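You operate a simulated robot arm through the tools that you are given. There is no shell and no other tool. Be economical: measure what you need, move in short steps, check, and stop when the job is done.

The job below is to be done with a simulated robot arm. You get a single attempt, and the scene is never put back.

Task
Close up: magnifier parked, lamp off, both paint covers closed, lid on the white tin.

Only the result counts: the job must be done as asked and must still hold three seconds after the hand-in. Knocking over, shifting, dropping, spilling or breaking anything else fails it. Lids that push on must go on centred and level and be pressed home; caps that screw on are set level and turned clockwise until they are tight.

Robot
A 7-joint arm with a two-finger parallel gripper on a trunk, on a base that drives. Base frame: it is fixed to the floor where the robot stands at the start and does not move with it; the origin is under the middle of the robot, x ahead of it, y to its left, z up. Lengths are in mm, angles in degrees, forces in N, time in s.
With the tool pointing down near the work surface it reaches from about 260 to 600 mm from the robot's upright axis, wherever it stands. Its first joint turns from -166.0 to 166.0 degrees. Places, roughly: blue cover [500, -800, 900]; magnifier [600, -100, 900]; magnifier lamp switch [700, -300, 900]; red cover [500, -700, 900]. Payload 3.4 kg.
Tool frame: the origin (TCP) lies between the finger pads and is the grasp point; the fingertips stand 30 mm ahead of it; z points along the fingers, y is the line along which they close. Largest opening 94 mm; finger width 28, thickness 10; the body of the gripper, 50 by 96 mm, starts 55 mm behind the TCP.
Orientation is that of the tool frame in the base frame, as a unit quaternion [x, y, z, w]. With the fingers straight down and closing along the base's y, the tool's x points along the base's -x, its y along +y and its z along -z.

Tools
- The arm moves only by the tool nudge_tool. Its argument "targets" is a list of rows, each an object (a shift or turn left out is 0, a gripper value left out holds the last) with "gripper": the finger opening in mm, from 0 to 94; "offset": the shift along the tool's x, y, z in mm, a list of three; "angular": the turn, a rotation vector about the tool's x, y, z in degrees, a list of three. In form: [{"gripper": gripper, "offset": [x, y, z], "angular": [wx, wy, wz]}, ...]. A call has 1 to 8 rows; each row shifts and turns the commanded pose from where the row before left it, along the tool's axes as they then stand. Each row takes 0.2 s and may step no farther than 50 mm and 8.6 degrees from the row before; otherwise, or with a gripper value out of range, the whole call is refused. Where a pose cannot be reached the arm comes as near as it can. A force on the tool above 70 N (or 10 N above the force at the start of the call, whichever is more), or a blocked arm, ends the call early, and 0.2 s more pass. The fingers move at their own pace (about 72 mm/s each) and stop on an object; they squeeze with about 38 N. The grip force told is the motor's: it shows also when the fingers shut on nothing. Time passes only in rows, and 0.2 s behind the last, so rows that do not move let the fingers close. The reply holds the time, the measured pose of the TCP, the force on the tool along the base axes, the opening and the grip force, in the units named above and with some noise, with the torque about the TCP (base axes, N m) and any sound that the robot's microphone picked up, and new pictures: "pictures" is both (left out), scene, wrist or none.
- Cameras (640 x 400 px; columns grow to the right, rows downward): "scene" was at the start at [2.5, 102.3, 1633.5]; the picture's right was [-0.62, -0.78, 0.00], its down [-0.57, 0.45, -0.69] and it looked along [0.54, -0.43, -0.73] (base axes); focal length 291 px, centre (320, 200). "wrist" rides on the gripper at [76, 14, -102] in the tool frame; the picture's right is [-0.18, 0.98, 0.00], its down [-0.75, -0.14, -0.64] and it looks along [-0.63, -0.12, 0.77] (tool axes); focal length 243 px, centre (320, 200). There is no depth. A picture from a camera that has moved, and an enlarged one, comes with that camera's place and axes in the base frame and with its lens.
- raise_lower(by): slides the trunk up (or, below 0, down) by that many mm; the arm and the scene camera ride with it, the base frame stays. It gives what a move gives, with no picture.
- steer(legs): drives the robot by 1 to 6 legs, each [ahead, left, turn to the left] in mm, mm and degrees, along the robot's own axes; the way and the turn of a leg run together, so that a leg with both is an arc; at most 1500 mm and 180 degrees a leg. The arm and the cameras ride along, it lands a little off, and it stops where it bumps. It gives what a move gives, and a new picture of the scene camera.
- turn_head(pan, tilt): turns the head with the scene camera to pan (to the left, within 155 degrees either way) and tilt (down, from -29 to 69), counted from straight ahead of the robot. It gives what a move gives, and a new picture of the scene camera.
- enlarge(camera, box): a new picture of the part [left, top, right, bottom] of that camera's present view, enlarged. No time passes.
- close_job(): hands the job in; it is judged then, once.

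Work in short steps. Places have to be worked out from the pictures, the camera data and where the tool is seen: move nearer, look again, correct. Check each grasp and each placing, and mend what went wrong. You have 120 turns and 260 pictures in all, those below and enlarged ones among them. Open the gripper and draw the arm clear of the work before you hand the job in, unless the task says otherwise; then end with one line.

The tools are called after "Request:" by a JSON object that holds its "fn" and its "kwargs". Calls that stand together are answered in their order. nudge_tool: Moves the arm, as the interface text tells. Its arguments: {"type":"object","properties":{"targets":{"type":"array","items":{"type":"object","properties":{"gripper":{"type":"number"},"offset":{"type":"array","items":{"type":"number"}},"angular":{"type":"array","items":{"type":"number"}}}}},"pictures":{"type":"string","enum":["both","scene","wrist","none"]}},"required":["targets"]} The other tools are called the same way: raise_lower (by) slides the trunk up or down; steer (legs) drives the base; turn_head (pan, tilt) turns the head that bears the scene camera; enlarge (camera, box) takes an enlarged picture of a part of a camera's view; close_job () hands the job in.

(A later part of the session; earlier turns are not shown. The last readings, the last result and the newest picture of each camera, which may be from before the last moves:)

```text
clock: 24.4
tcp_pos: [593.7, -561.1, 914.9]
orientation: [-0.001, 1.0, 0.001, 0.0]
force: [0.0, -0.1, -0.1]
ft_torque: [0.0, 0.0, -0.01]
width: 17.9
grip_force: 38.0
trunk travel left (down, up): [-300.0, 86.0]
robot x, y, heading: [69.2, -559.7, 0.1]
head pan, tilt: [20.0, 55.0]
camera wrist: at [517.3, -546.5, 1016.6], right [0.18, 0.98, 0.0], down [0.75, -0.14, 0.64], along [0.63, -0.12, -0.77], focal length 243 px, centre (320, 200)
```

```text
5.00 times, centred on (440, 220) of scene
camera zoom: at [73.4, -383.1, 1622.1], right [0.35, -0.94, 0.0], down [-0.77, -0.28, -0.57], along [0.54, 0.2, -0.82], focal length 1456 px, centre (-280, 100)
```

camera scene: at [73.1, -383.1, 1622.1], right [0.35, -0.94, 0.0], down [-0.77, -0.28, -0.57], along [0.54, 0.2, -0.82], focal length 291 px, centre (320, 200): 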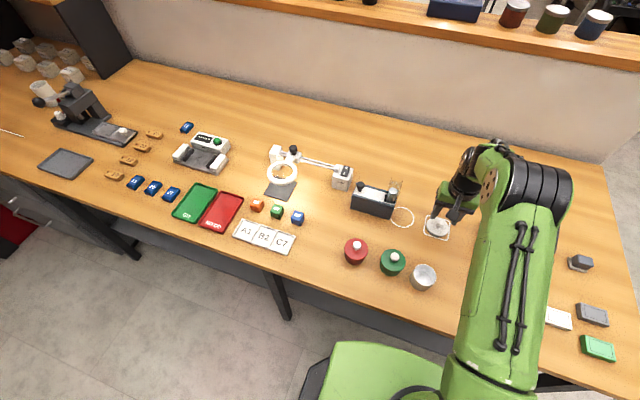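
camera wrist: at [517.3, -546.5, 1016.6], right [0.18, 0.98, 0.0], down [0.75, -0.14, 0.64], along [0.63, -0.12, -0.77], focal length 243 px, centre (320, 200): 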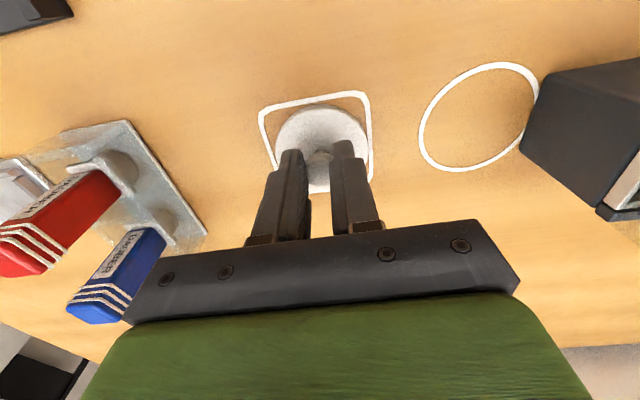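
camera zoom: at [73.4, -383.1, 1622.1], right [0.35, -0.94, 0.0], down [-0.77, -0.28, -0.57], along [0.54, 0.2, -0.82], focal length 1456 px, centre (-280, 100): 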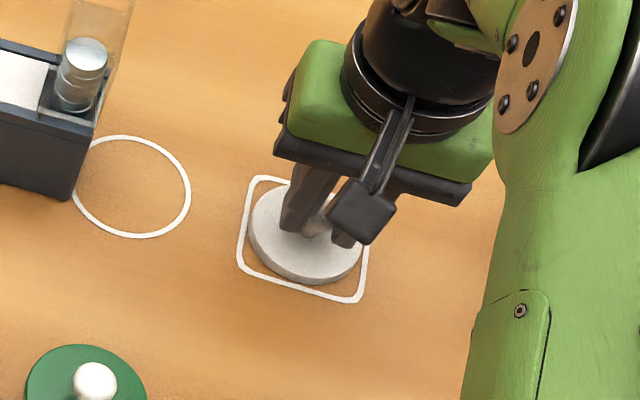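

Knob gripped (17.9 mm). Lift 80 mm and carry toward the tin, stopping short at x≈460 to measure the tin rim.

Request:
{"fn": "nudge_tool", "kwargs": {"targets": [{"offset": [0, 0, -20]}, {"offset": [0, 0, -30]}, {"offset": [0, 0, -30]}, {"offset": [40, 7, 0]}, {"offset": [40, 7, 0]}, {"offset": [40, 7, 0]}, {"offset": [13.5, 0, 0]}, {"offset": [0, 0, 0]}]}}

Request:
{"fn": "enlarge", "kwargs": {"camera": "wrist", "box": [200, 0, 440, 160]}}

Request:
{"fn": "enlarge", "kwargs": {"camera": "scene", "box": [360, 220, 460, 300]}}

```text
clock: 26.2
tcp_pos: [459.1, -540.8, 994.2]
orientation: [-0.002, 1.0, 0.0, 0.0]
force: [-0.1, -0.2, -1.0]
ft_torque: [0.01, 0.01, 0.0]
width: 17.6
grip_force: 38.1
trunk travel left (down, up): [-300.0, 86.0]
robot x, y, heading: [64.9, -559.9, 0.4]
head pan, tilt: [20.0, 55.0]
camera scene: at [73.2, -383.0, 1622.1], right [0.35, -0.94, 0.0], down [-0.77, -0.28, -0.57], along [0.54, 0.2, -0.82], focal length 291 px, centre (320, 200)
camera wrist: at [383.5, -526.8, 1096.8], right [0.18, 0.98, 0.0], down [0.75, -0.14, 0.64], along [0.63, -0.12, -0.77], focal length 243 px, centre (320, 200)
```

scene: 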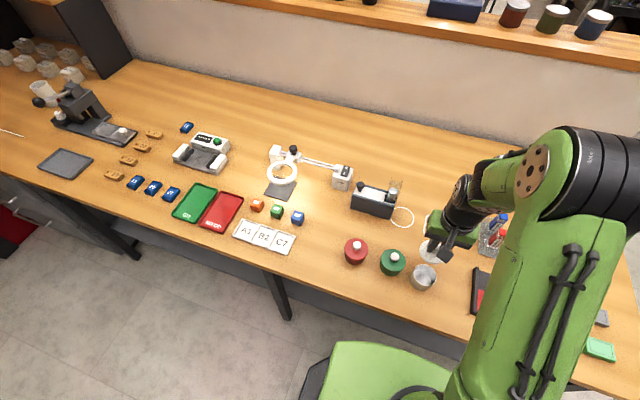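
wrist: 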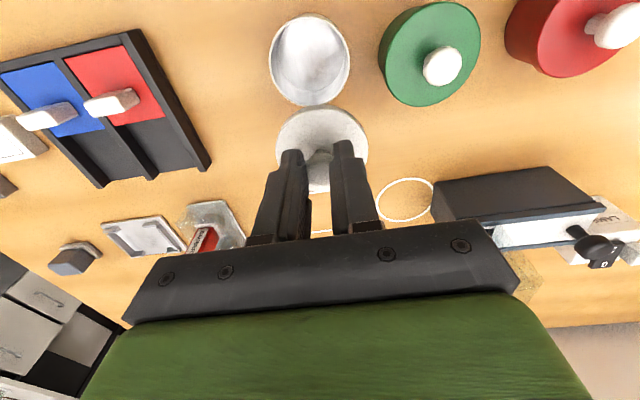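

```text
2.50 times, centred on (320, 80) of wrist
camera zoom: at [383.5, -526.8, 1096.8], right [0.18, 0.98, 0.0], down [0.75, -0.14, 0.64], along [0.63, -0.12, -0.77], focal length 606 px, centre (320, 500)
```

zoom: 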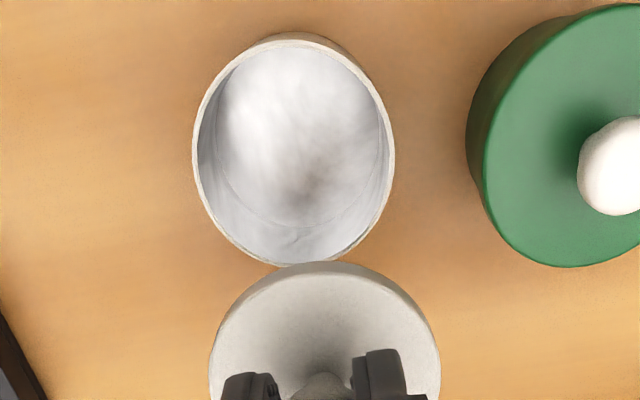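

```text
5.00 times, centred on (410, 260) of scene
camera zoom: at [73.2, -383.0, 1622.1], right [0.35, -0.94, 0.0], down [-0.77, -0.28, -0.57], along [0.54, 0.2, -0.82], focal length 1456 px, centre (-130, -100)
```

zoom: 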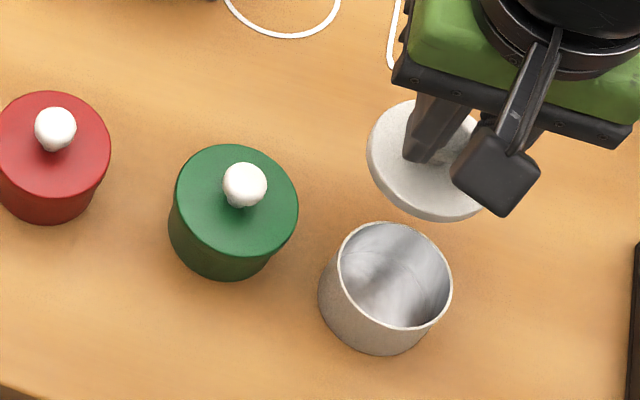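

Tin rim ≈ centre (421,-541.5), z ≈ 893. Move the lid above it and lower to ~15 mm over the rim to check alignment.

Request:
{"fn": "nudge_tool", "kwargs": {"targets": [{"offset": [20, -0.5, 0]}, {"offset": [18, 0, 0]}, {"offset": [0, 0, 15]}, {"offset": [0, 0, 10]}, {"offset": [0, 0, 0]}]}}

Request:
{"fn": "enlarge", "kwargs": {"camera": "wrist", "box": [240, 60, 400, 200]}}

Request:
{"fn": "enlarge", "kwargs": {"camera": "scene", "box": [390, 240, 460, 300]}}

```text
clock: 27.4
tcp_pos: [422.0, -541.4, 968.6]
orientation: [-0.002, 1.0, 0.0, 0.0]
force: [-0.3, 0.3, -0.6]
ft_torque: [0.03, -0.02, 0.0]
width: 17.7
grip_force: 37.9
trunk travel left (down, up): [-300.0, 86.0]
robot x, y, heading: [63.5, -559.9, 0.4]
head pan, tilt: [20.0, 55.0]
camera scene: at [73.4, -383.1, 1622.1], right [0.35, -0.94, 0.0], down [-0.77, -0.28, -0.57], along [0.54, 0.2, -0.82], focal length 291 px, centre (320, 200)
camera wrist: at [345.5, -526.8, 1071.2], right [0.18, 0.98, 0.0], down [0.75, -0.14, 0.64], along [0.63, -0.12, -0.77], focal length 243 px, centre (320, 200)
```

scene: 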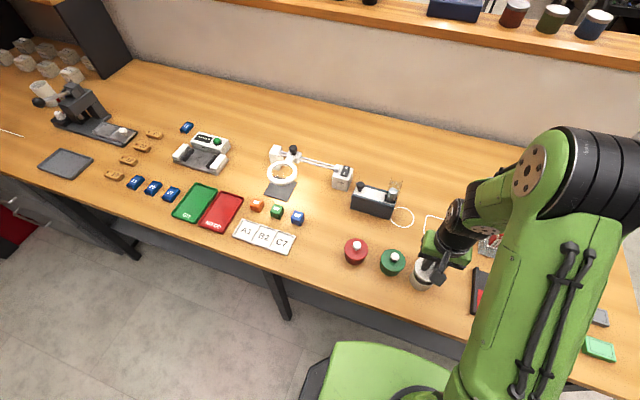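
wrist: 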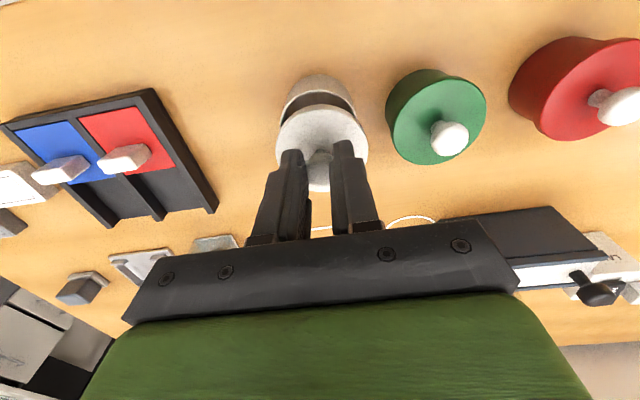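

```text
2.86 times, centred on (320, 130) of wrist
camera zoom: at [345.5, -526.8, 1071.2], right [0.18, 0.98, 0.0], down [0.75, -0.14, 0.64], along [0.63, -0.12, -0.77], focal length 693 px, centre (320, 400)
```

zoom: 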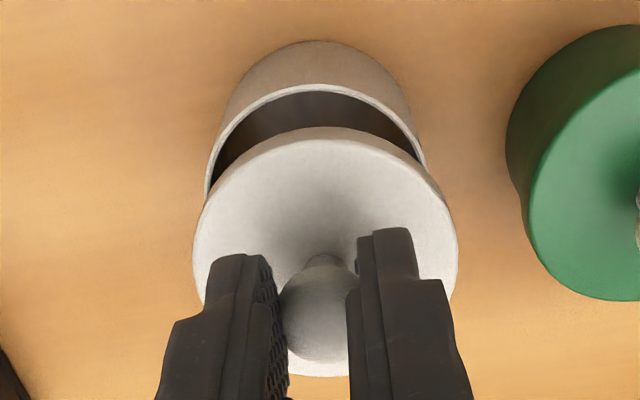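

```text
6.67 times, centred on (425, 270) of scene
camera zoom: at [73.4, -383.1, 1622.1], right [0.35, -0.94, 0.0], down [-0.77, -0.28, -0.57], along [0.54, 0.2, -0.82], focal length 1942 px, centre (-380, -267)
```

zoom: 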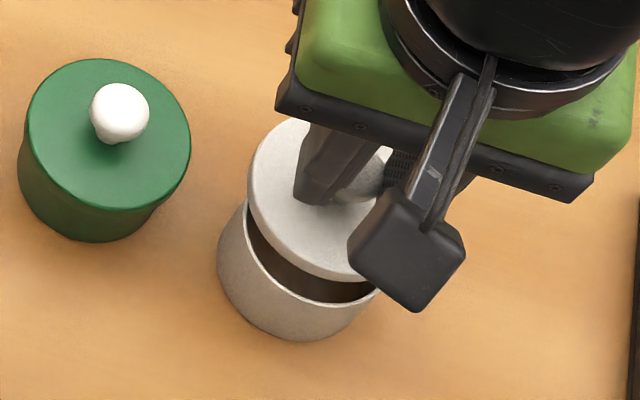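

Comparing lid and rim edges, the tin sits ~2.3 mm nearer and ~1.5 mm to the right of the lid. Correct and lower to just above the rim.

Request:
{"fn": "nudge_tool", "kwargs": {"targets": [{"offset": [2.3, -1.3, 0]}, {"offset": [0, 0, 8]}, {"offset": [0, 0, 5]}, {"offset": [0, 0, 0]}], "pictures": "wrist"}}

Request:
{"fn": "enlarge", "kwargs": {"camera": "wrist", "box": [240, 60, 400, 200]}}

Request:
{"fn": "enlarge", "kwargs": {"camera": "scene", "box": [390, 240, 460, 300]}}

```text
clock: 28.4
tcp_pos: [419.9, -541.9, 956.8]
orientation: [-0.002, 1.0, 0.0, 0.0]
force: [0.6, 0.3, 6.3]
ft_torque: [0.04, 0.08, -0.02]
width: 17.5
grip_force: 37.8
trunk travel left (down, up): [-300.0, 86.0]
robot x, y, heading: [64.6, -560.4, 0.1]
head pan, tilt: [20.0, 55.0]
camera wrist: at [343.3, -528.0, 1058.6], right [0.18, 0.98, 0.0], down [0.75, -0.14, 0.64], along [0.63, -0.12, -0.77], focal length 243 px, centre (320, 200)
```

wrist: 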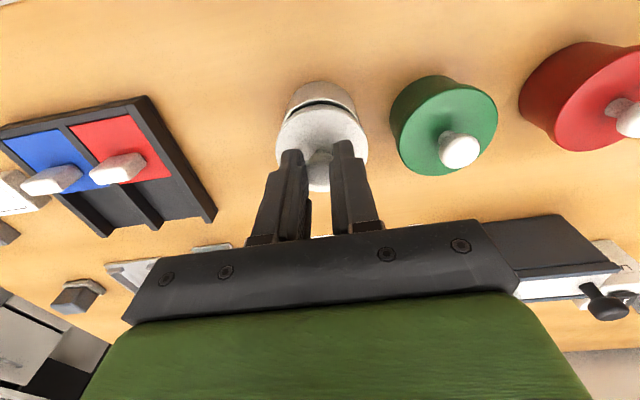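

```text
2.86 times, centred on (320, 130) of wrist
camera zoom: at [343.3, -528.0, 1058.6], right [0.18, 0.98, 0.0], down [0.75, -0.14, 0.64], along [0.63, -0.12, -0.77], focal length 693 px, centre (320, 400)
```

zoom: 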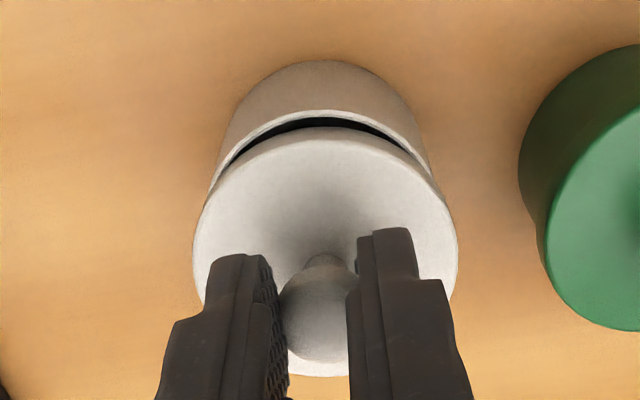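

```text
6.67 times, centred on (425, 270) of scene
camera zoom: at [73.0, -383.1, 1622.2], right [0.35, -0.94, 0.0], down [-0.77, -0.28, -0.57], along [0.54, 0.2, -0.82], focal length 1942 px, centre (-380, -267)
```

zoom: 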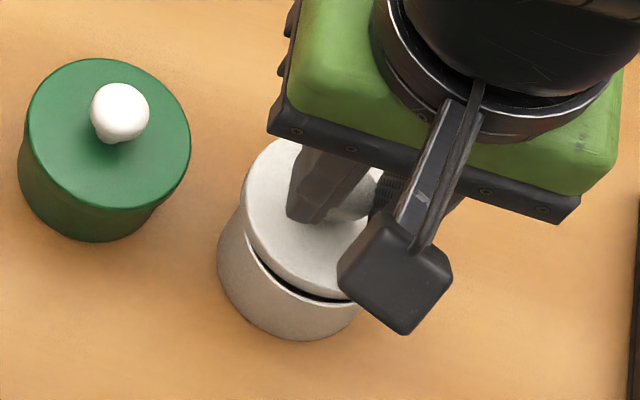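

There's contact at TCP z≈957 (6 N). Press a bit more to read the torque and learn on which side it touches.

Request:
{"fn": "nudge_tool", "kwargs": {"targets": [{"offset": [0, 0, 2.5]}, {"offset": [0, 0, 0]}], "pictures": "wrist"}}

Request:
{"fn": "enlarge", "kwargs": {"camera": "wrist", "box": [240, 60, 400, 200]}}

Request:
{"fn": "nudge_tool", "kwargs": {"targets": [{"offset": [0, 0, 0]}], "pictures": "none"}}

```text
clock: 29.0
tcp_pos: [419.8, -542.2, 955.7]
orientation: [-0.002, 1.0, 0.0, 0.003]
force: [3.8, 0.9, 41.1]
ft_torque: [-0.01, 0.0, -0.02]
width: 17.7
grip_force: 38.4
trunk travel left (down, up): [-300.0, 86.0]
robot x, y, heading: [65.4, -560.1, 0.3]
head pan, tilt: [20.0, 55.0]
camera wrist: at [342.5, -528.1, 1057.2], right [0.18, 0.98, 0.0], down [0.75, -0.14, 0.65], along [0.64, -0.12, -0.76], focal length 243 px, centre (320, 200)
```

wrist: 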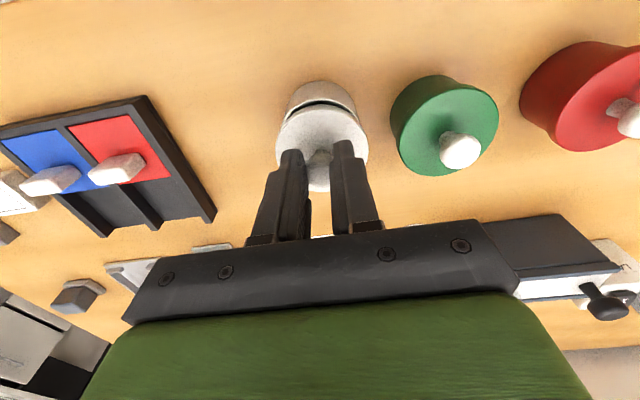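

```text
2.86 times, centred on (320, 130) of wrist
camera zoom: at [342.5, -528.1, 1057.2], right [0.18, 0.98, 0.0], down [0.75, -0.14, 0.65], along [0.64, -0.12, -0.76], focal length 693 px, centre (320, 400)
```

zoom: 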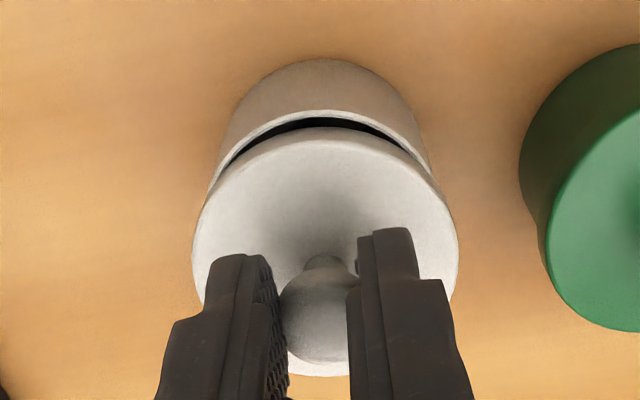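

```text
clock: 29.4
tcp_pos: [419.8, -541.9, 954.5]
orientation: [-0.002, 1.0, 0.001, 0.004]
force: [6.8, 0.6, 43.0]
ft_torque: [0.04, -0.28, -0.01]
width: 17.8
grip_force: 38.0
trunk travel left (down, up): [-300.0, 86.0]
robot x, y, heading: [63.2, -562.5, 0.3]
head pan, tilt: [20.0, 55.0]
```

Contact is nearly central (41 N, negligible moment) and the lid crept down: it's starting to seat. A small +x relief, then press further.

Request:
{"fn": "nudge_tool", "kwargs": {"targets": [{"offset": [-0.8, 0, 1]}, {"offset": [0, 0, 1.5]}, {"offset": [0, 0, 0]}], "pictures": "wrist"}}

Request:
{"fn": "enlarge", "kwargs": {"camera": "wrist", "box": [240, 60, 400, 200]}}

```text
clock: 30.2
tcp_pos: [419.1, -542.6, 951.7]
orientation: [-0.002, 1.0, 0.0, 0.003]
force: [5.2, 0.7, 40.1]
ft_torque: [-0.03, -0.3, -0.02]
width: 18.0
grip_force: 38.0
trunk travel left (down, up): [-300.0, 86.0]
robot x, y, heading: [65.9, -557.9, 0.4]
head pan, tilt: [20.0, 55.0]
camera wrist: at [342.9, -528.1, 1054.1], right [0.18, 0.98, 0.0], down [0.75, -0.14, 0.64], along [0.63, -0.12, -0.76], focal length 243 px, centre (320, 200)
```

wrist: 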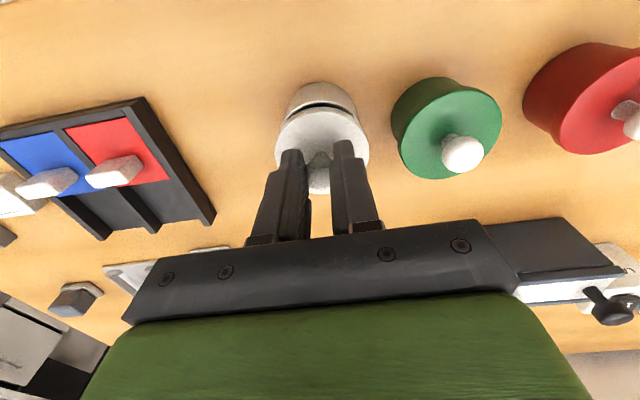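

```text
2.86 times, centred on (320, 130) of wrist
camera zoom: at [342.9, -528.1, 1054.1], right [0.18, 0.98, 0.0], down [0.75, -0.14, 0.64], along [0.63, -0.12, -0.76], focal length 693 px, centre (320, 400)
```

zoom: 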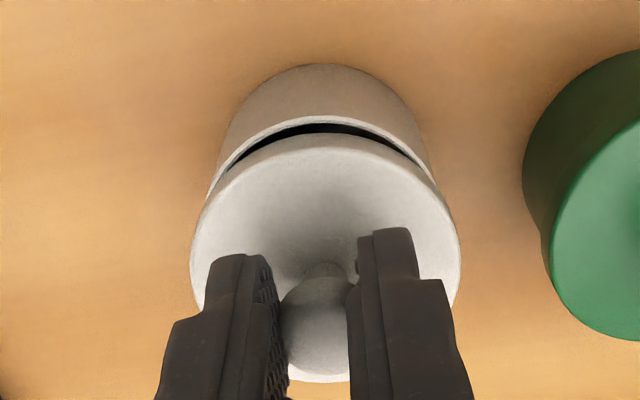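

The fingers slid down the knob (~40 N is the grip's friction limit), so the lid needs more push than the grip gives. Relax upward pressure, release the knob slightly and look at how the lid sits.

Request:
{"fn": "nudge_tool", "kwargs": {"targets": [{"offset": [0, 0, -2.5]}, {"offset": [0, 0, -1], "gripper": 27}, {"offset": [0, 0, 0]}], "pictures": "wrist"}}

Request:
{"fn": "enlarge", "kwargs": {"camera": "wrist", "box": [240, 60, 400, 200]}}

Request:
{"fn": "enlarge", "kwargs": {"camera": "scene", "box": [390, 240, 460, 300]}}

```text
clock: 31.0
tcp_pos: [418.8, -542.8, 953.7]
orientation: [-0.001, 1.0, 0.0, -0.002]
force: [-0.1, -0.3, -0.1]
ft_torque: [-0.04, 0.0, 0.01]
width: 26.7
grip_force: 0.0
trunk travel left (down, up): [-300.0, 86.0]
robot x, y, heading: [69.1, -557.3, 0.3]
head pan, tilt: [20.0, 55.0]
camera wrist: at [344.1, -527.9, 1056.6], right [0.18, 0.98, 0.0], down [0.76, -0.14, 0.64], along [0.63, -0.12, -0.77], focal length 243 px, centre (320, 200)
```

wrist: 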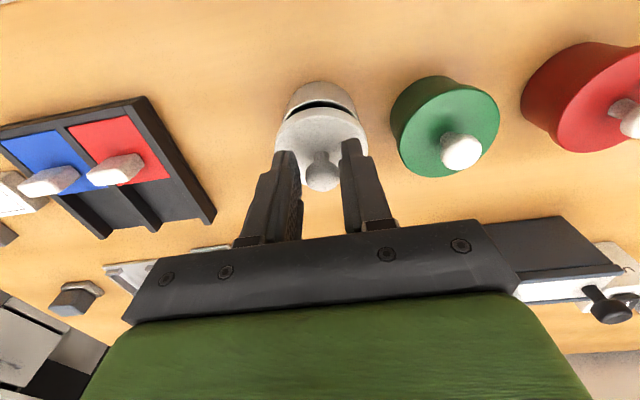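

```text
2.86 times, centred on (320, 130) of wrist
camera zoom: at [344.1, -527.9, 1056.6], right [0.18, 0.98, 0.0], down [0.76, -0.14, 0.64], along [0.63, -0.12, -0.77], focal length 693 px, centre (320, 400)
```

zoom: 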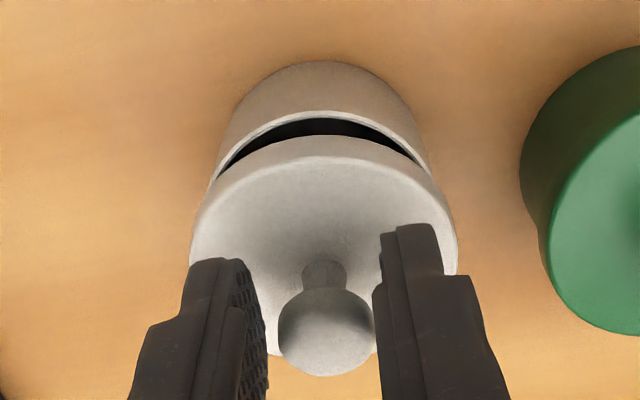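

```text
6.67 times, centred on (425, 270) of scene
camera zoom: at [73.5, -383.1, 1622.0], right [0.35, -0.94, 0.0], down [-0.77, -0.28, -0.57], along [0.54, 0.2, -0.82], focal length 1942 px, centre (-380, -267)
```

zoom: 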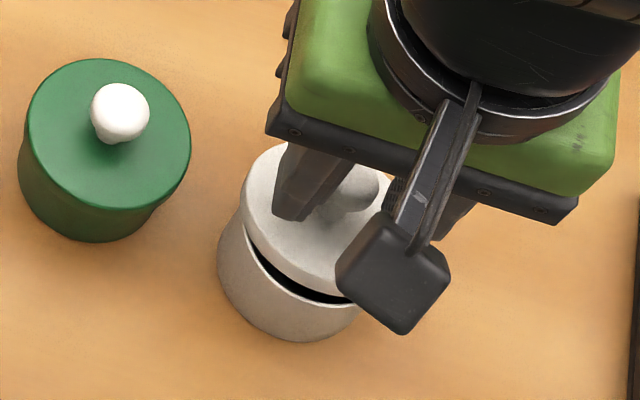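

On release the lid tipped away (far side down): it overlaps as a cap and sits ~5 mm too far in x. I'll regrip the knob centred, lift, set it flat on the free table spot beyond to re-level, and try again.

Request:
{"fn": "nudge_tool", "kwargs": {"targets": [{"offset": [-4, 1, -1]}, {"offset": [0, 0, 0], "gripper": 0}, {"offset": [0, 0, 0]}, {"offset": [0, 0, 0]}, {"offset": [0, 0, -15]}, {"offset": [0, 0, -25]}], "pictures": "wrist"}}

Request:
{"fn": "enlarge", "kwargs": {"camera": "wrist", "box": [200, 0, 440, 200]}}

Request:
{"fn": "enlarge", "kwargs": {"camera": "scene", "box": [390, 220, 460, 300]}}

```text
clock: 32.4
tcp_pos: [424.3, -541.2, 996.2]
orientation: [-0.002, 1.0, 0.0, -0.001]
force: [-0.1, -0.3, -0.8]
ft_torque: [0.03, -0.04, 0.0]
width: 17.5
grip_force: 37.9
trunk travel left (down, up): [-300.0, 86.0]
robot x, y, heading: [68.1, -561.6, 0.1]
head pan, tilt: [20.0, 55.0]
camera wrist: at [348.2, -527.1, 1097.8], right [0.18, 0.98, 0.0], down [0.75, -0.14, 0.64], along [0.63, -0.12, -0.77], focal length 243 px, centre (320, 200)
```

wrist: 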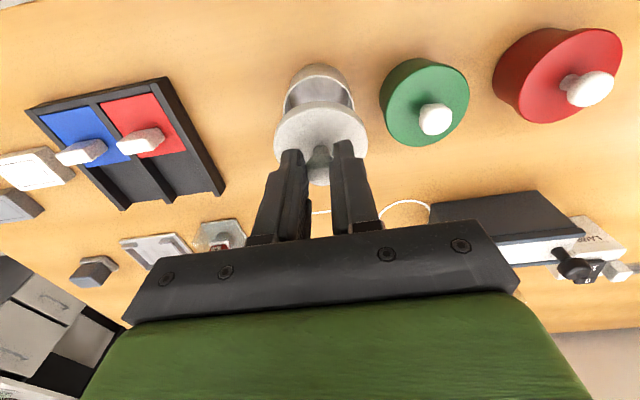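

```text
2.00 times, centred on (320, 100) of wrist
camera zoom: at [348.2, -527.1, 1097.8], right [0.18, 0.98, 0.0], down [0.75, -0.14, 0.64], along [0.63, -0.12, -0.77], focal length 485 px, centre (320, 400)
```

zoom: 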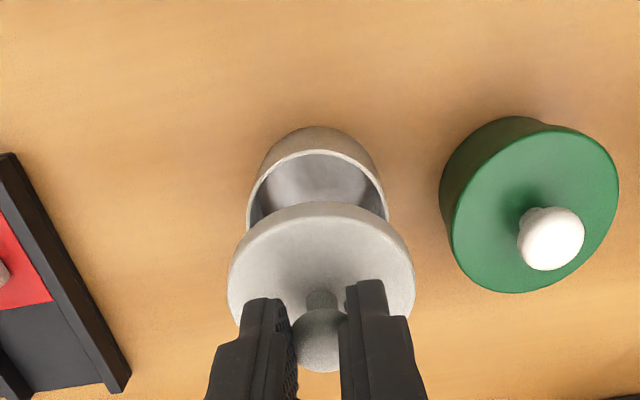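

```text
5.00 times, centred on (425, 260) of scene
camera zoom: at [72.5, -383.2, 1622.1], right [0.35, -0.94, 0.0], down [-0.77, -0.28, -0.57], along [0.54, 0.2, -0.82], focal length 1456 px, centre (-205, -100)
```

zoom: 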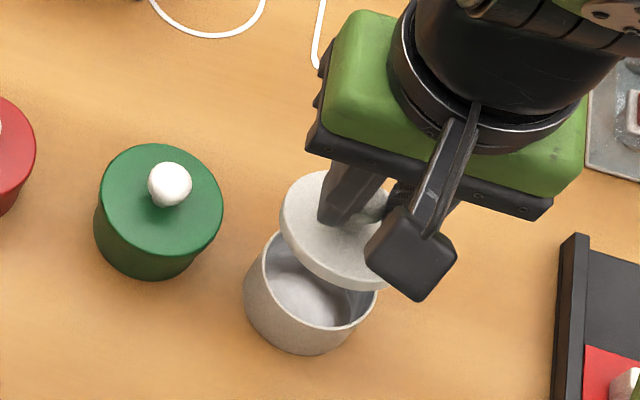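

Lid is held, tilted. Carry it to the free spot at x≈510 and lower until contact.

Request:
{"fn": "nudge_tool", "kwargs": {"targets": [{"offset": [-43, 0, 0]}, {"offset": [-43, 0, 0]}, {"offset": [0, 0, 35]}, {"offset": [0, 0, 30]}, {"offset": [0, 0, 8]}, {"offset": [0, 0, 4]}, {"offset": [0, 0, 4]}], "pictures": "wrist"}}

```text
clock: 34.0
tcp_pos: [508.5, -539.8, 917.8]
orientation: [-0.002, 1.0, -0.001, 0.004]
force: [-8.9, 0.1, 34.0]
ft_torque: [-0.02, -0.68, -0.01]
width: 19.5
grip_force: 37.9
trunk travel left (down, up): [-300.0, 86.0]
robot x, y, heading: [64.8, -564.1, -0.1]
head pan, tilt: [20.0, 55.0]
camera wrist: at [431.7, -526.6, 1018.7], right [0.18, 0.98, 0.0], down [0.75, -0.14, 0.65], along [0.64, -0.12, -0.76], focal length 243 px, centre (320, 200)
```

wrist: 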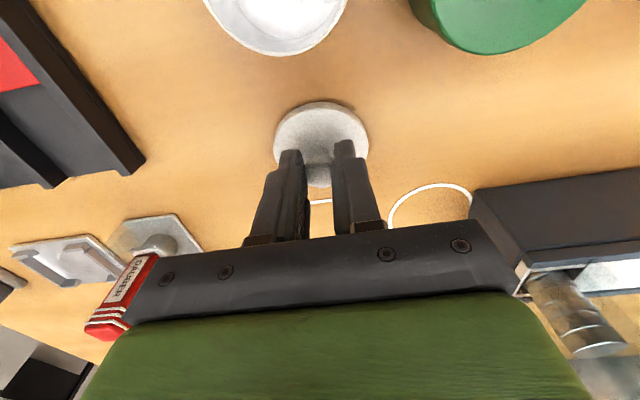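

Contact with the table; release to let it lie flat, then rise and look at lid and tin together.

Request:
{"fn": "nudge_tool", "kwargs": {"targets": [{"offset": [0, 0, -3]}, {"offset": [0, 0, 0], "gripper": 40}, {"offset": [0, 0, 0]}, {"offset": [0, 0, -30]}, {"offset": [0, 0, -30]}, {"offset": [40, 0, 0]}, {"offset": [0, 0, 0]}]}}

Request:
{"fn": "enlarge", "kwargs": {"camera": "wrist", "box": [200, 0, 440, 180]}}

Request:
{"fn": "enlarge", "kwargs": {"camera": "scene", "box": [380, 210, 460, 300]}}

```text
clock: 35.6
tcp_pos: [470.3, -542.5, 978.3]
orientation: [-0.001, 1.0, 0.0, -0.001]
force: [0.0, -0.5, -0.3]
ft_torque: [0.02, 0.01, 0.01]
width: 39.7
grip_force: 0.0
trunk travel left (down, up): [-300.0, 86.0]
robot x, y, heading: [67.0, -557.3, 0.4]
head pan, tilt: [20.0, 55.0]
camera scene: at [74.5, -383.1, 1622.1], right [0.35, -0.94, 0.0], down [-0.77, -0.28, -0.57], along [0.54, 0.2, -0.82], focal length 291 px, centre (320, 200)
camera wrist: at [394.3, -526.9, 1080.6], right [0.18, 0.98, 0.0], down [0.75, -0.14, 0.64], along [0.63, -0.12, -0.77], focal length 243 px, centre (320, 200)
```

scene: 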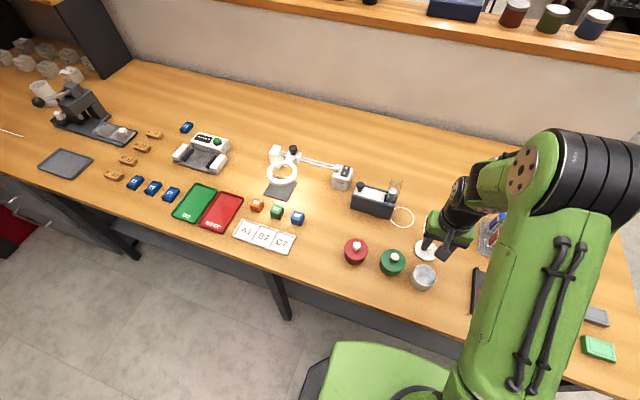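
wrist: 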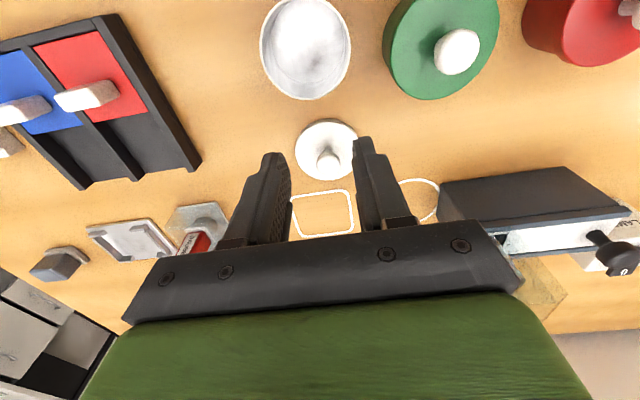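

```text
2.22 times, centred on (320, 90) of wrist
camera zoom: at [394.3, -526.9, 1080.6], right [0.18, 0.98, 0.0], down [0.75, -0.14, 0.64], along [0.63, -0.12, -0.77], focal length 539 px, centre (320, 444)
```

zoom: 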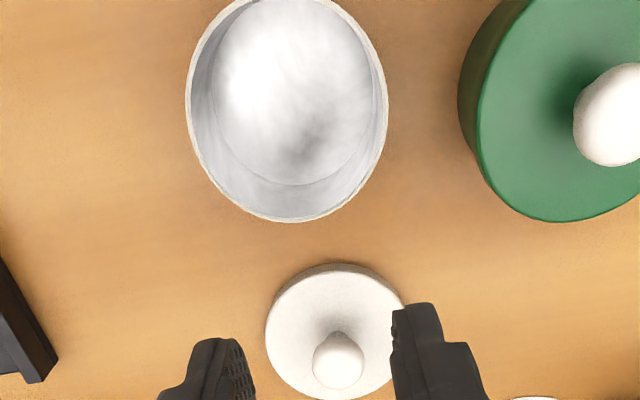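

```text
4.44 times, centred on (420, 255) of scene
camera zoom: at [74.5, -383.1, 1622.1], right [0.35, -0.94, 0.0], down [-0.77, -0.28, -0.57], along [0.54, 0.2, -0.82], focal length 1295 px, centre (-124, -44)
```

zoom: 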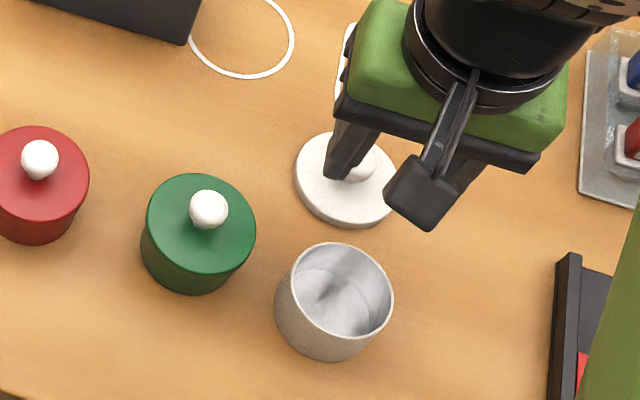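

Lid lies flat. To fix heights exactly, I'll touch the table with closed fingertips at a free spot (520,-605).

Request:
{"fn": "nudge_tool", "kwargs": {"targets": [{"offset": [-25, -31, 0], "gripper": 0}, {"offset": [-25, -31, 0]}, {"offset": [0, 0, 40]}, {"offset": [0, 0, 30]}, {"offset": [0, 0, 8]}, {"offset": [0, 0, 4]}, {"offset": [0, 0, 4]}, {"offset": [0, 0, 4]}], "pictures": "wrist"}}

```text
clock: 37.4
tcp_pos: [520.5, -603.4, 890.9]
orientation: [-0.001, 1.0, 0.001, 0.002]
force: [-1.6, 0.0, 23.7]
ft_torque: [0.02, 0.42, -0.05]
width: 0.0
grip_force: 33.2
trunk travel left (down, up): [-300.0, 86.0]
robot x, y, heading: [66.7, -560.8, 0.4]
head pan, tilt: [20.0, 55.0]
camera wrist: at [444.1, -588.7, 992.1], right [0.18, 0.98, 0.0], down [0.75, -0.14, 0.65], along [0.64, -0.12, -0.76], focal length 243 px, centre (320, 200)
```

wrist: 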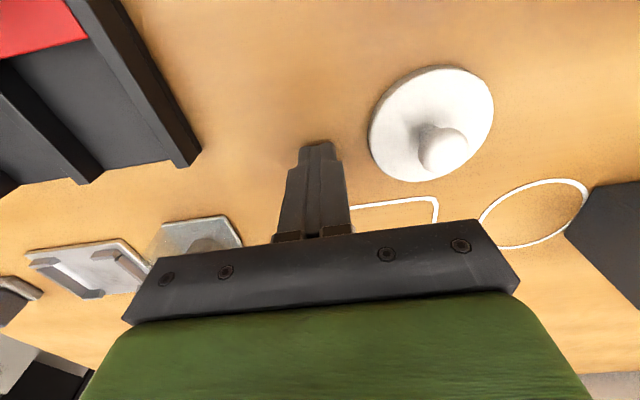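

Table top z ≈ 861, so the rim is at ≈903. Re-evaluating edges: the lid now is at (510,-541.5) and the tin at ≈(419.2,-542). Go back and grip the knob centred.

Request:
{"fn": "nudge_tool", "kwargs": {"targets": [{"offset": [0, 0, -42]}, {"offset": [0, 0, -35], "gripper": 45}, {"offset": [5, 30, 0]}, {"offset": [5, 32, 0]}, {"offset": [0, 0, 0]}, {"offset": [0, 0, 25]}], "pictures": "wrist"}}

Request:
{"fn": "enlarge", "kwargs": {"camera": "wrist", "box": [220, 40, 460, 200]}}

```text
clock: 38.8
tcp_pos: [510.5, -540.4, 940.9]
orientation: [-0.002, 1.0, 0.0, 0.0]
force: [0.2, -0.5, -0.5]
ft_torque: [0.01, 0.02, -0.04]
width: 44.7
grip_force: 0.1
trunk travel left (down, up): [-300.0, 86.0]
robot x, y, heading: [64.1, -558.9, -0.0]
head pan, tilt: [20.0, 55.0]
camera wrist: at [434.9, -526.2, 1043.0], right [0.18, 0.98, 0.0], down [0.75, -0.14, 0.64], along [0.63, -0.12, -0.77], focal length 243 px, centre (320, 200)
```

wrist: 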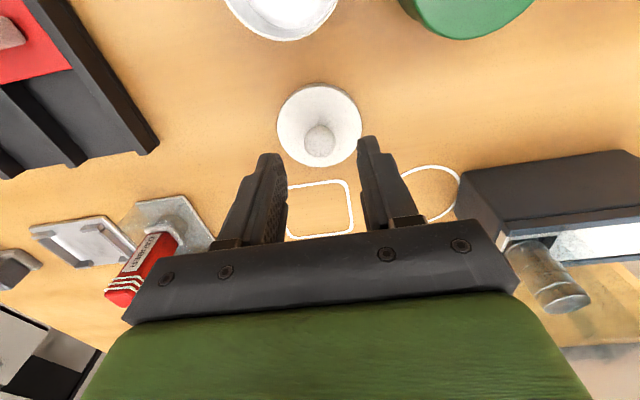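

```text
2.50 times, centred on (340, 120) of wrist
camera zoom: at [434.9, -526.2, 1043.0], right [0.18, 0.98, 0.0], down [0.75, -0.14, 0.64], along [0.63, -0.12, -0.77], focal length 606 px, centre (270, 400)
```

zoom: 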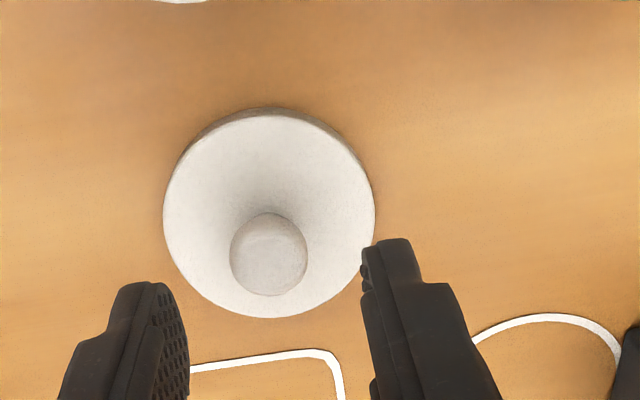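

Centred in x (510.5). Descend and grip.

Request:
{"fn": "nudge_tool", "kwargs": {"targets": [{"offset": [0, 0, 14]}, {"offset": [0, 0, 13]}, {"offset": [0, 0, 0], "gripper": 0}, {"offset": [0, 0, 0]}, {"offset": [0, 0, 0]}, {"offset": [0, 0, -30]}, {"offset": [0, 0, -30]}], "pictures": "wrist"}}

Request:
{"fn": "enlarge", "kwargs": {"camera": "wrist", "box": [220, 0, 460, 200]}}

```text
clock: 40.4
tcp_pos: [510.2, -541.6, 972.7]
orientation: [-0.002, 1.0, 0.0, 0.0]
force: [-0.1, 0.9, -0.1]
ft_torque: [0.04, 0.0, 0.01]
width: 17.8
grip_force: 38.0
trunk travel left (down, up): [-300.0, 86.0]
robot x, y, heading: [69.4, -559.2, -0.0]
head pan, tilt: [20.0, 55.0]
camera wrist: at [434.3, -526.9, 1075.4], right [0.18, 0.98, 0.0], down [0.75, -0.14, 0.64], along [0.63, -0.12, -0.77], focal length 243 px, centre (320, 200)
```

wrist: 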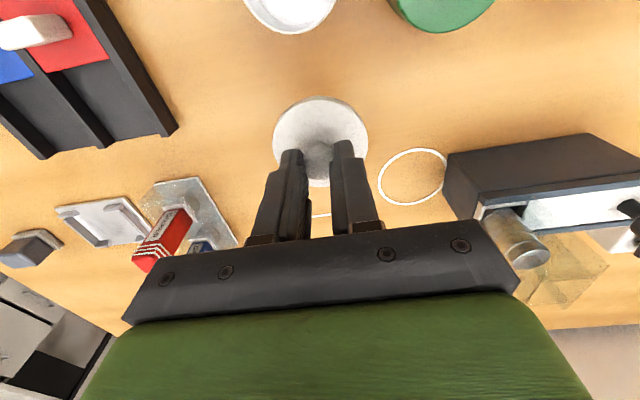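

```text
2.00 times, centred on (340, 100) of wrist
camera zoom: at [434.3, -526.9, 1075.4], right [0.18, 0.98, 0.0], down [0.75, -0.14, 0.64], along [0.63, -0.12, -0.77], focal length 485 px, centre (280, 400)
```

zoom: 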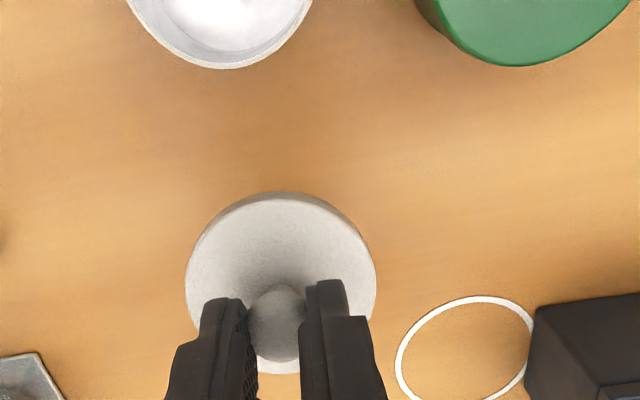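

Lid level and centred in the grip. Carry to the tin (target TCP 418.8,-542) and lower to ~5 mm above the rim.

Request:
{"fn": "nudge_tool", "kwargs": {"targets": [{"offset": [40, -0.4, 0]}, {"offset": [40, 0, 0]}, {"offset": [11.4, 0, 0]}, {"offset": [0, 0, 6]}, {"offset": [0, 0, 4]}, {"offset": [0, 0, 0]}], "pictures": "wrist"}}

Request:
{"fn": "enlarge", "kwargs": {"camera": "wrist", "box": [240, 60, 400, 200]}}

Request:
{"fn": "enlarge", "kwargs": {"camera": "scene", "box": [390, 240, 460, 300]}}

```text
clock: 41.8
tcp_pos: [418.6, -541.9, 962.0]
orientation: [-0.002, 1.0, 0.0, 0.001]
force: [-0.1, 0.2, 0.1]
ft_torque: [0.04, 0.0, 0.02]
width: 17.7
grip_force: 38.1
trunk travel left (down, up): [-300.0, 86.0]
robot x, y, heading: [67.9, -555.4, 0.3]
head pan, tilt: [20.0, 55.0]
camera wrist: at [342.6, -527.2, 1064.7], right [0.18, 0.98, 0.0], down [0.75, -0.14, 0.64], along [0.63, -0.12, -0.77], focal length 243 px, centre (320, 200)
```

wrist: 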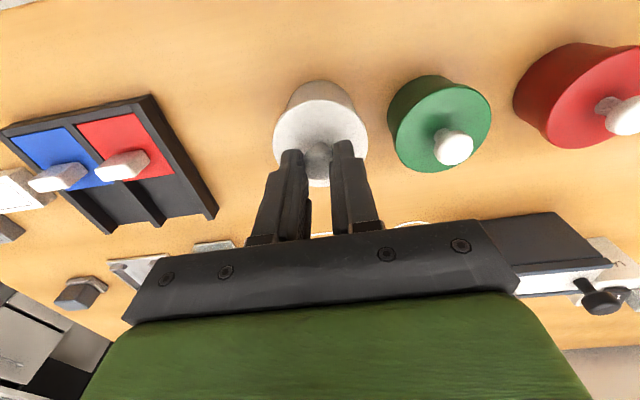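

```text
2.86 times, centred on (320, 130) of wrist
camera zoom: at [342.6, -527.2, 1064.7], right [0.18, 0.98, 0.0], down [0.75, -0.14, 0.64], along [0.63, -0.12, -0.77], focal length 693 px, centre (320, 400)
```

zoom: 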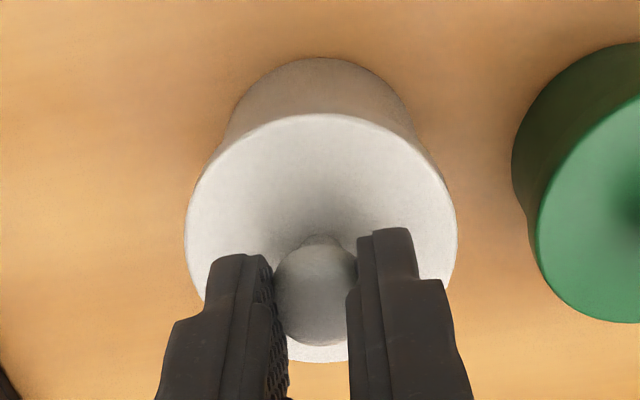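

```text
6.67 times, centred on (425, 270) of scene
camera zoom: at [73.2, -383.1, 1622.1], right [0.35, -0.94, 0.0], down [-0.77, -0.28, -0.57], along [0.54, 0.2, -0.82], focal length 1942 px, centre (-380, -267)
```

zoom: 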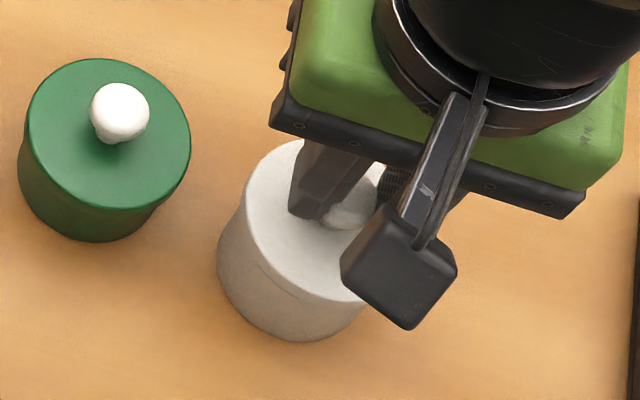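

The rim is now hidden under the lid evenly. Lower gently until contact.

Request:
{"fn": "nudge_tool", "kwargs": {"targets": [{"offset": [0, 0, 3]}, {"offset": [0, 0, 3]}, {"offset": [0, 0, 1.5]}, {"offset": [0, 0, 0]}], "pictures": "none"}}

```text
clock: 42.8
tcp_pos: [418.5, -541.5, 954.5]
orientation: [-0.003, 1.0, 0.0, 0.001]
force: [1.1, -0.5, -0.4]
ft_torque: [-0.04, -0.01, -0.02]
width: 17.4
grip_force: 37.5
trunk travel left (down, up): [-300.0, 86.0]
robot x, y, heading: [68.0, -556.7, 0.1]
head pan, tilt: [20.0, 55.0]
```

Past the previous contact height with no force: it is entering. Continue down.

Request:
{"fn": "nudge_tool", "kwargs": {"targets": [{"offset": [0, 0, 2]}, {"offset": [0, 0, 2]}, {"offset": [0, 0, 2]}, {"offset": [0, 0, 0]}], "pictures": "wrist"}}

Request:
{"fn": "enlarge", "kwargs": {"camera": "wrist", "box": [240, 60, 400, 200]}}

Request:
{"fn": "enlarge", "kwargs": {"camera": "scene", "box": [390, 240, 460, 300]}}

```text
clock: 43.8
tcp_pos: [418.5, -542.7, 949.5]
orientation: [-0.002, 1.0, 0.0, 0.0]
force: [-4.4, 1.5, 13.8]
ft_torque: [-0.06, 0.1, 0.0]
width: 17.9
grip_force: 37.4
trunk travel left (down, up): [-300.0, 86.0]
robot x, y, heading: [69.0, -559.7, 0.2]
head pan, tilt: [20.0, 55.0]
heard: snap
camera wrist: at [342.8, -527.4, 1051.8], right [0.18, 0.98, 0.0], down [0.75, -0.14, 0.64], along [0.63, -0.12, -0.77], focal length 243 px, centre (320, 200)
```

wrist: 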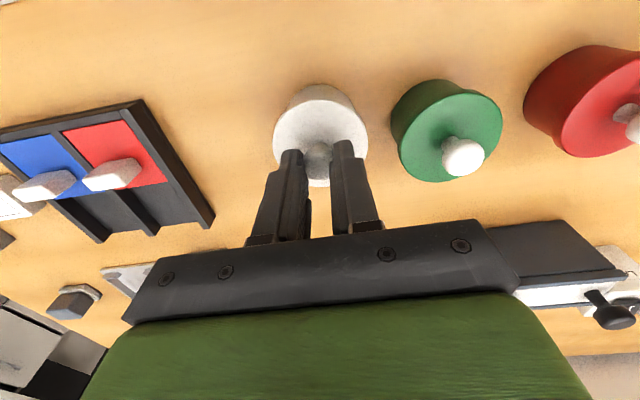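

```text
2.86 times, centred on (320, 130) of wrist
camera zoom: at [342.8, -527.4, 1051.8], right [0.18, 0.98, 0.0], down [0.75, -0.14, 0.64], along [0.63, -0.12, -0.77], focal length 693 px, centre (320, 400)
```

zoom: 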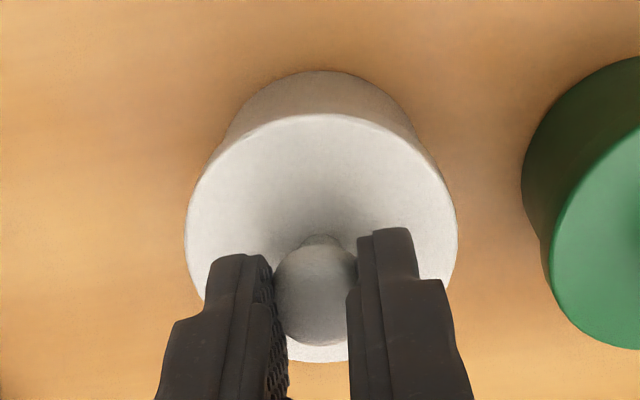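

```text
6.67 times, centred on (425, 270) of scene
camera zoom: at [73.2, -383.1, 1622.1], right [0.35, -0.94, 0.0], down [-0.77, -0.28, -0.57], along [0.54, 0.2, -0.82], focal length 1942 px, centre (-380, -267)
```

zoom: 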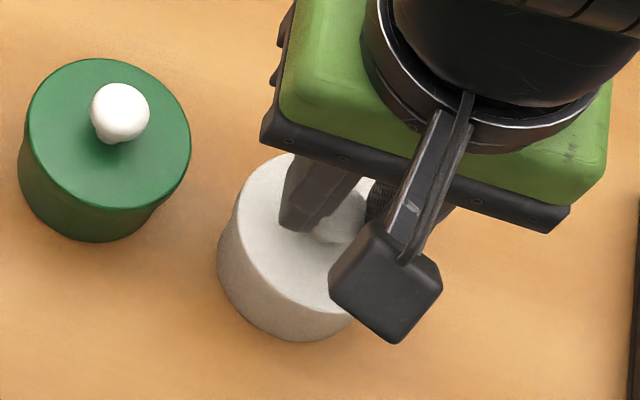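

A snap was heard. Press a bit more to confirm it is home, then release and rise.

Request:
{"fn": "nudge_tool", "kwargs": {"targets": [{"offset": [0, 0, 1.5]}, {"offset": [0, 0, 0]}], "pictures": "none"}}

Request:
{"fn": "nudge_tool", "kwargs": {"targets": [{"offset": [0, 0, -2]}, {"offset": [0, 0, 0], "gripper": 45}, {"offset": [0, 0, 0]}, {"offset": [0, 0, -40]}, {"offset": [0, 0, -40]}, {"offset": [-40, 0, 0]}, {"offset": [-40, 0, 0]}]}}

Request:
{"fn": "enlarge", "kwargs": {"camera": "scene", "box": [380, 230, 460, 300]}}

```text
clock: 44.4
tcp_pos: [418.7, -541.8, 949.5]
orientation: [-0.002, 1.0, 0.0, 0.002]
force: [-1.4, 0.8, 33.0]
ft_torque: [0.03, 0.14, -0.01]
width: 17.9
grip_force: 38.4
trunk travel left (down, up): [-300.0, 86.0]
robot x, y, heading: [67.0, -558.4, 0.4]
head pan, tilt: [20.0, 55.0]
```

```text
clock: 46.0
tcp_pos: [498.3, -540.8, 1029.9]
orientation: [-0.002, 1.0, -0.001, -0.001]
force: [-0.3, 0.0, 1.0]
ft_torque: [0.0, 0.02, -0.01]
width: 44.7
grip_force: 0.0
trunk travel left (down, up): [-300.0, 86.0]
robot x, y, heading: [64.1, -558.6, 0.1]
head pan, tilt: [20.0, 55.0]
camera scene: at [73.8, -383.1, 1622.1], right [0.35, -0.94, 0.0], down [-0.77, -0.28, -0.57], along [0.54, 0.2, -0.82], focal length 291 px, centre (320, 200)
camera wrist: at [422.7, -527.0, 1131.9], right [0.18, 0.98, 0.0], down [0.75, -0.14, 0.64], along [0.63, -0.12, -0.77], focal length 243 px, centre (320, 200)
```

scene: 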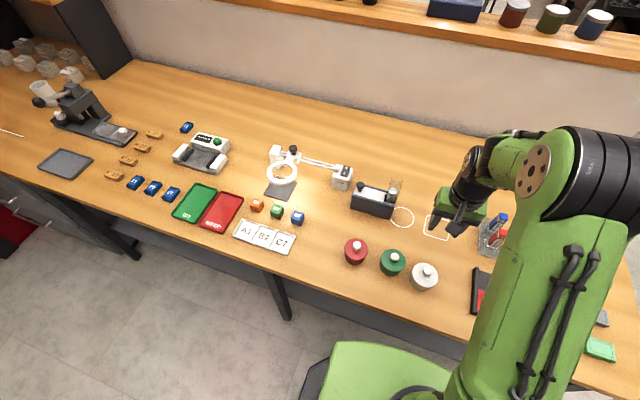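
wrist: 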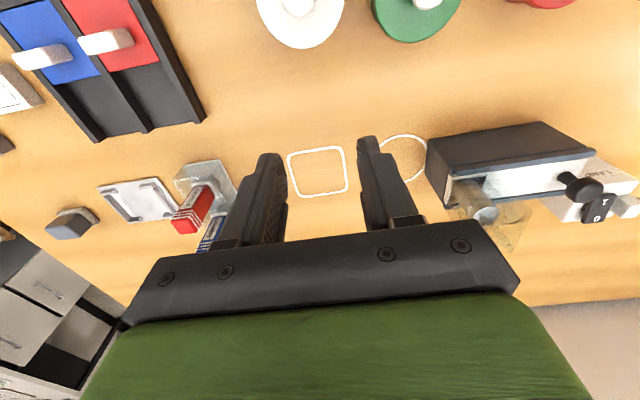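

```text
5.71 times, centred on (420, 265) of scene
camera zoom: at [73.8, -383.1, 1622.1], right [0.35, -0.94, 0.0], down [-0.77, -0.28, -0.57], along [0.54, 0.2, -0.82], focal length 1665 px, centre (-251, -171)
```

zoom: 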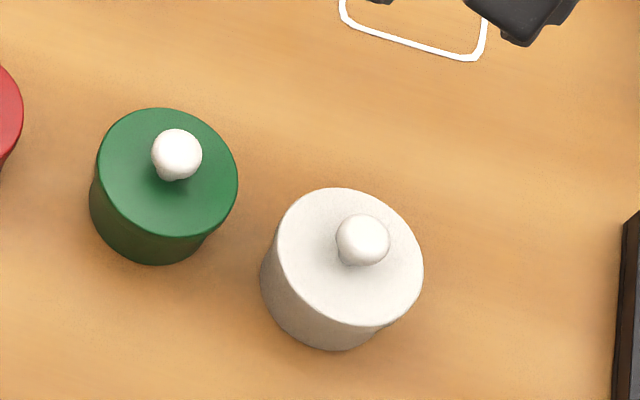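

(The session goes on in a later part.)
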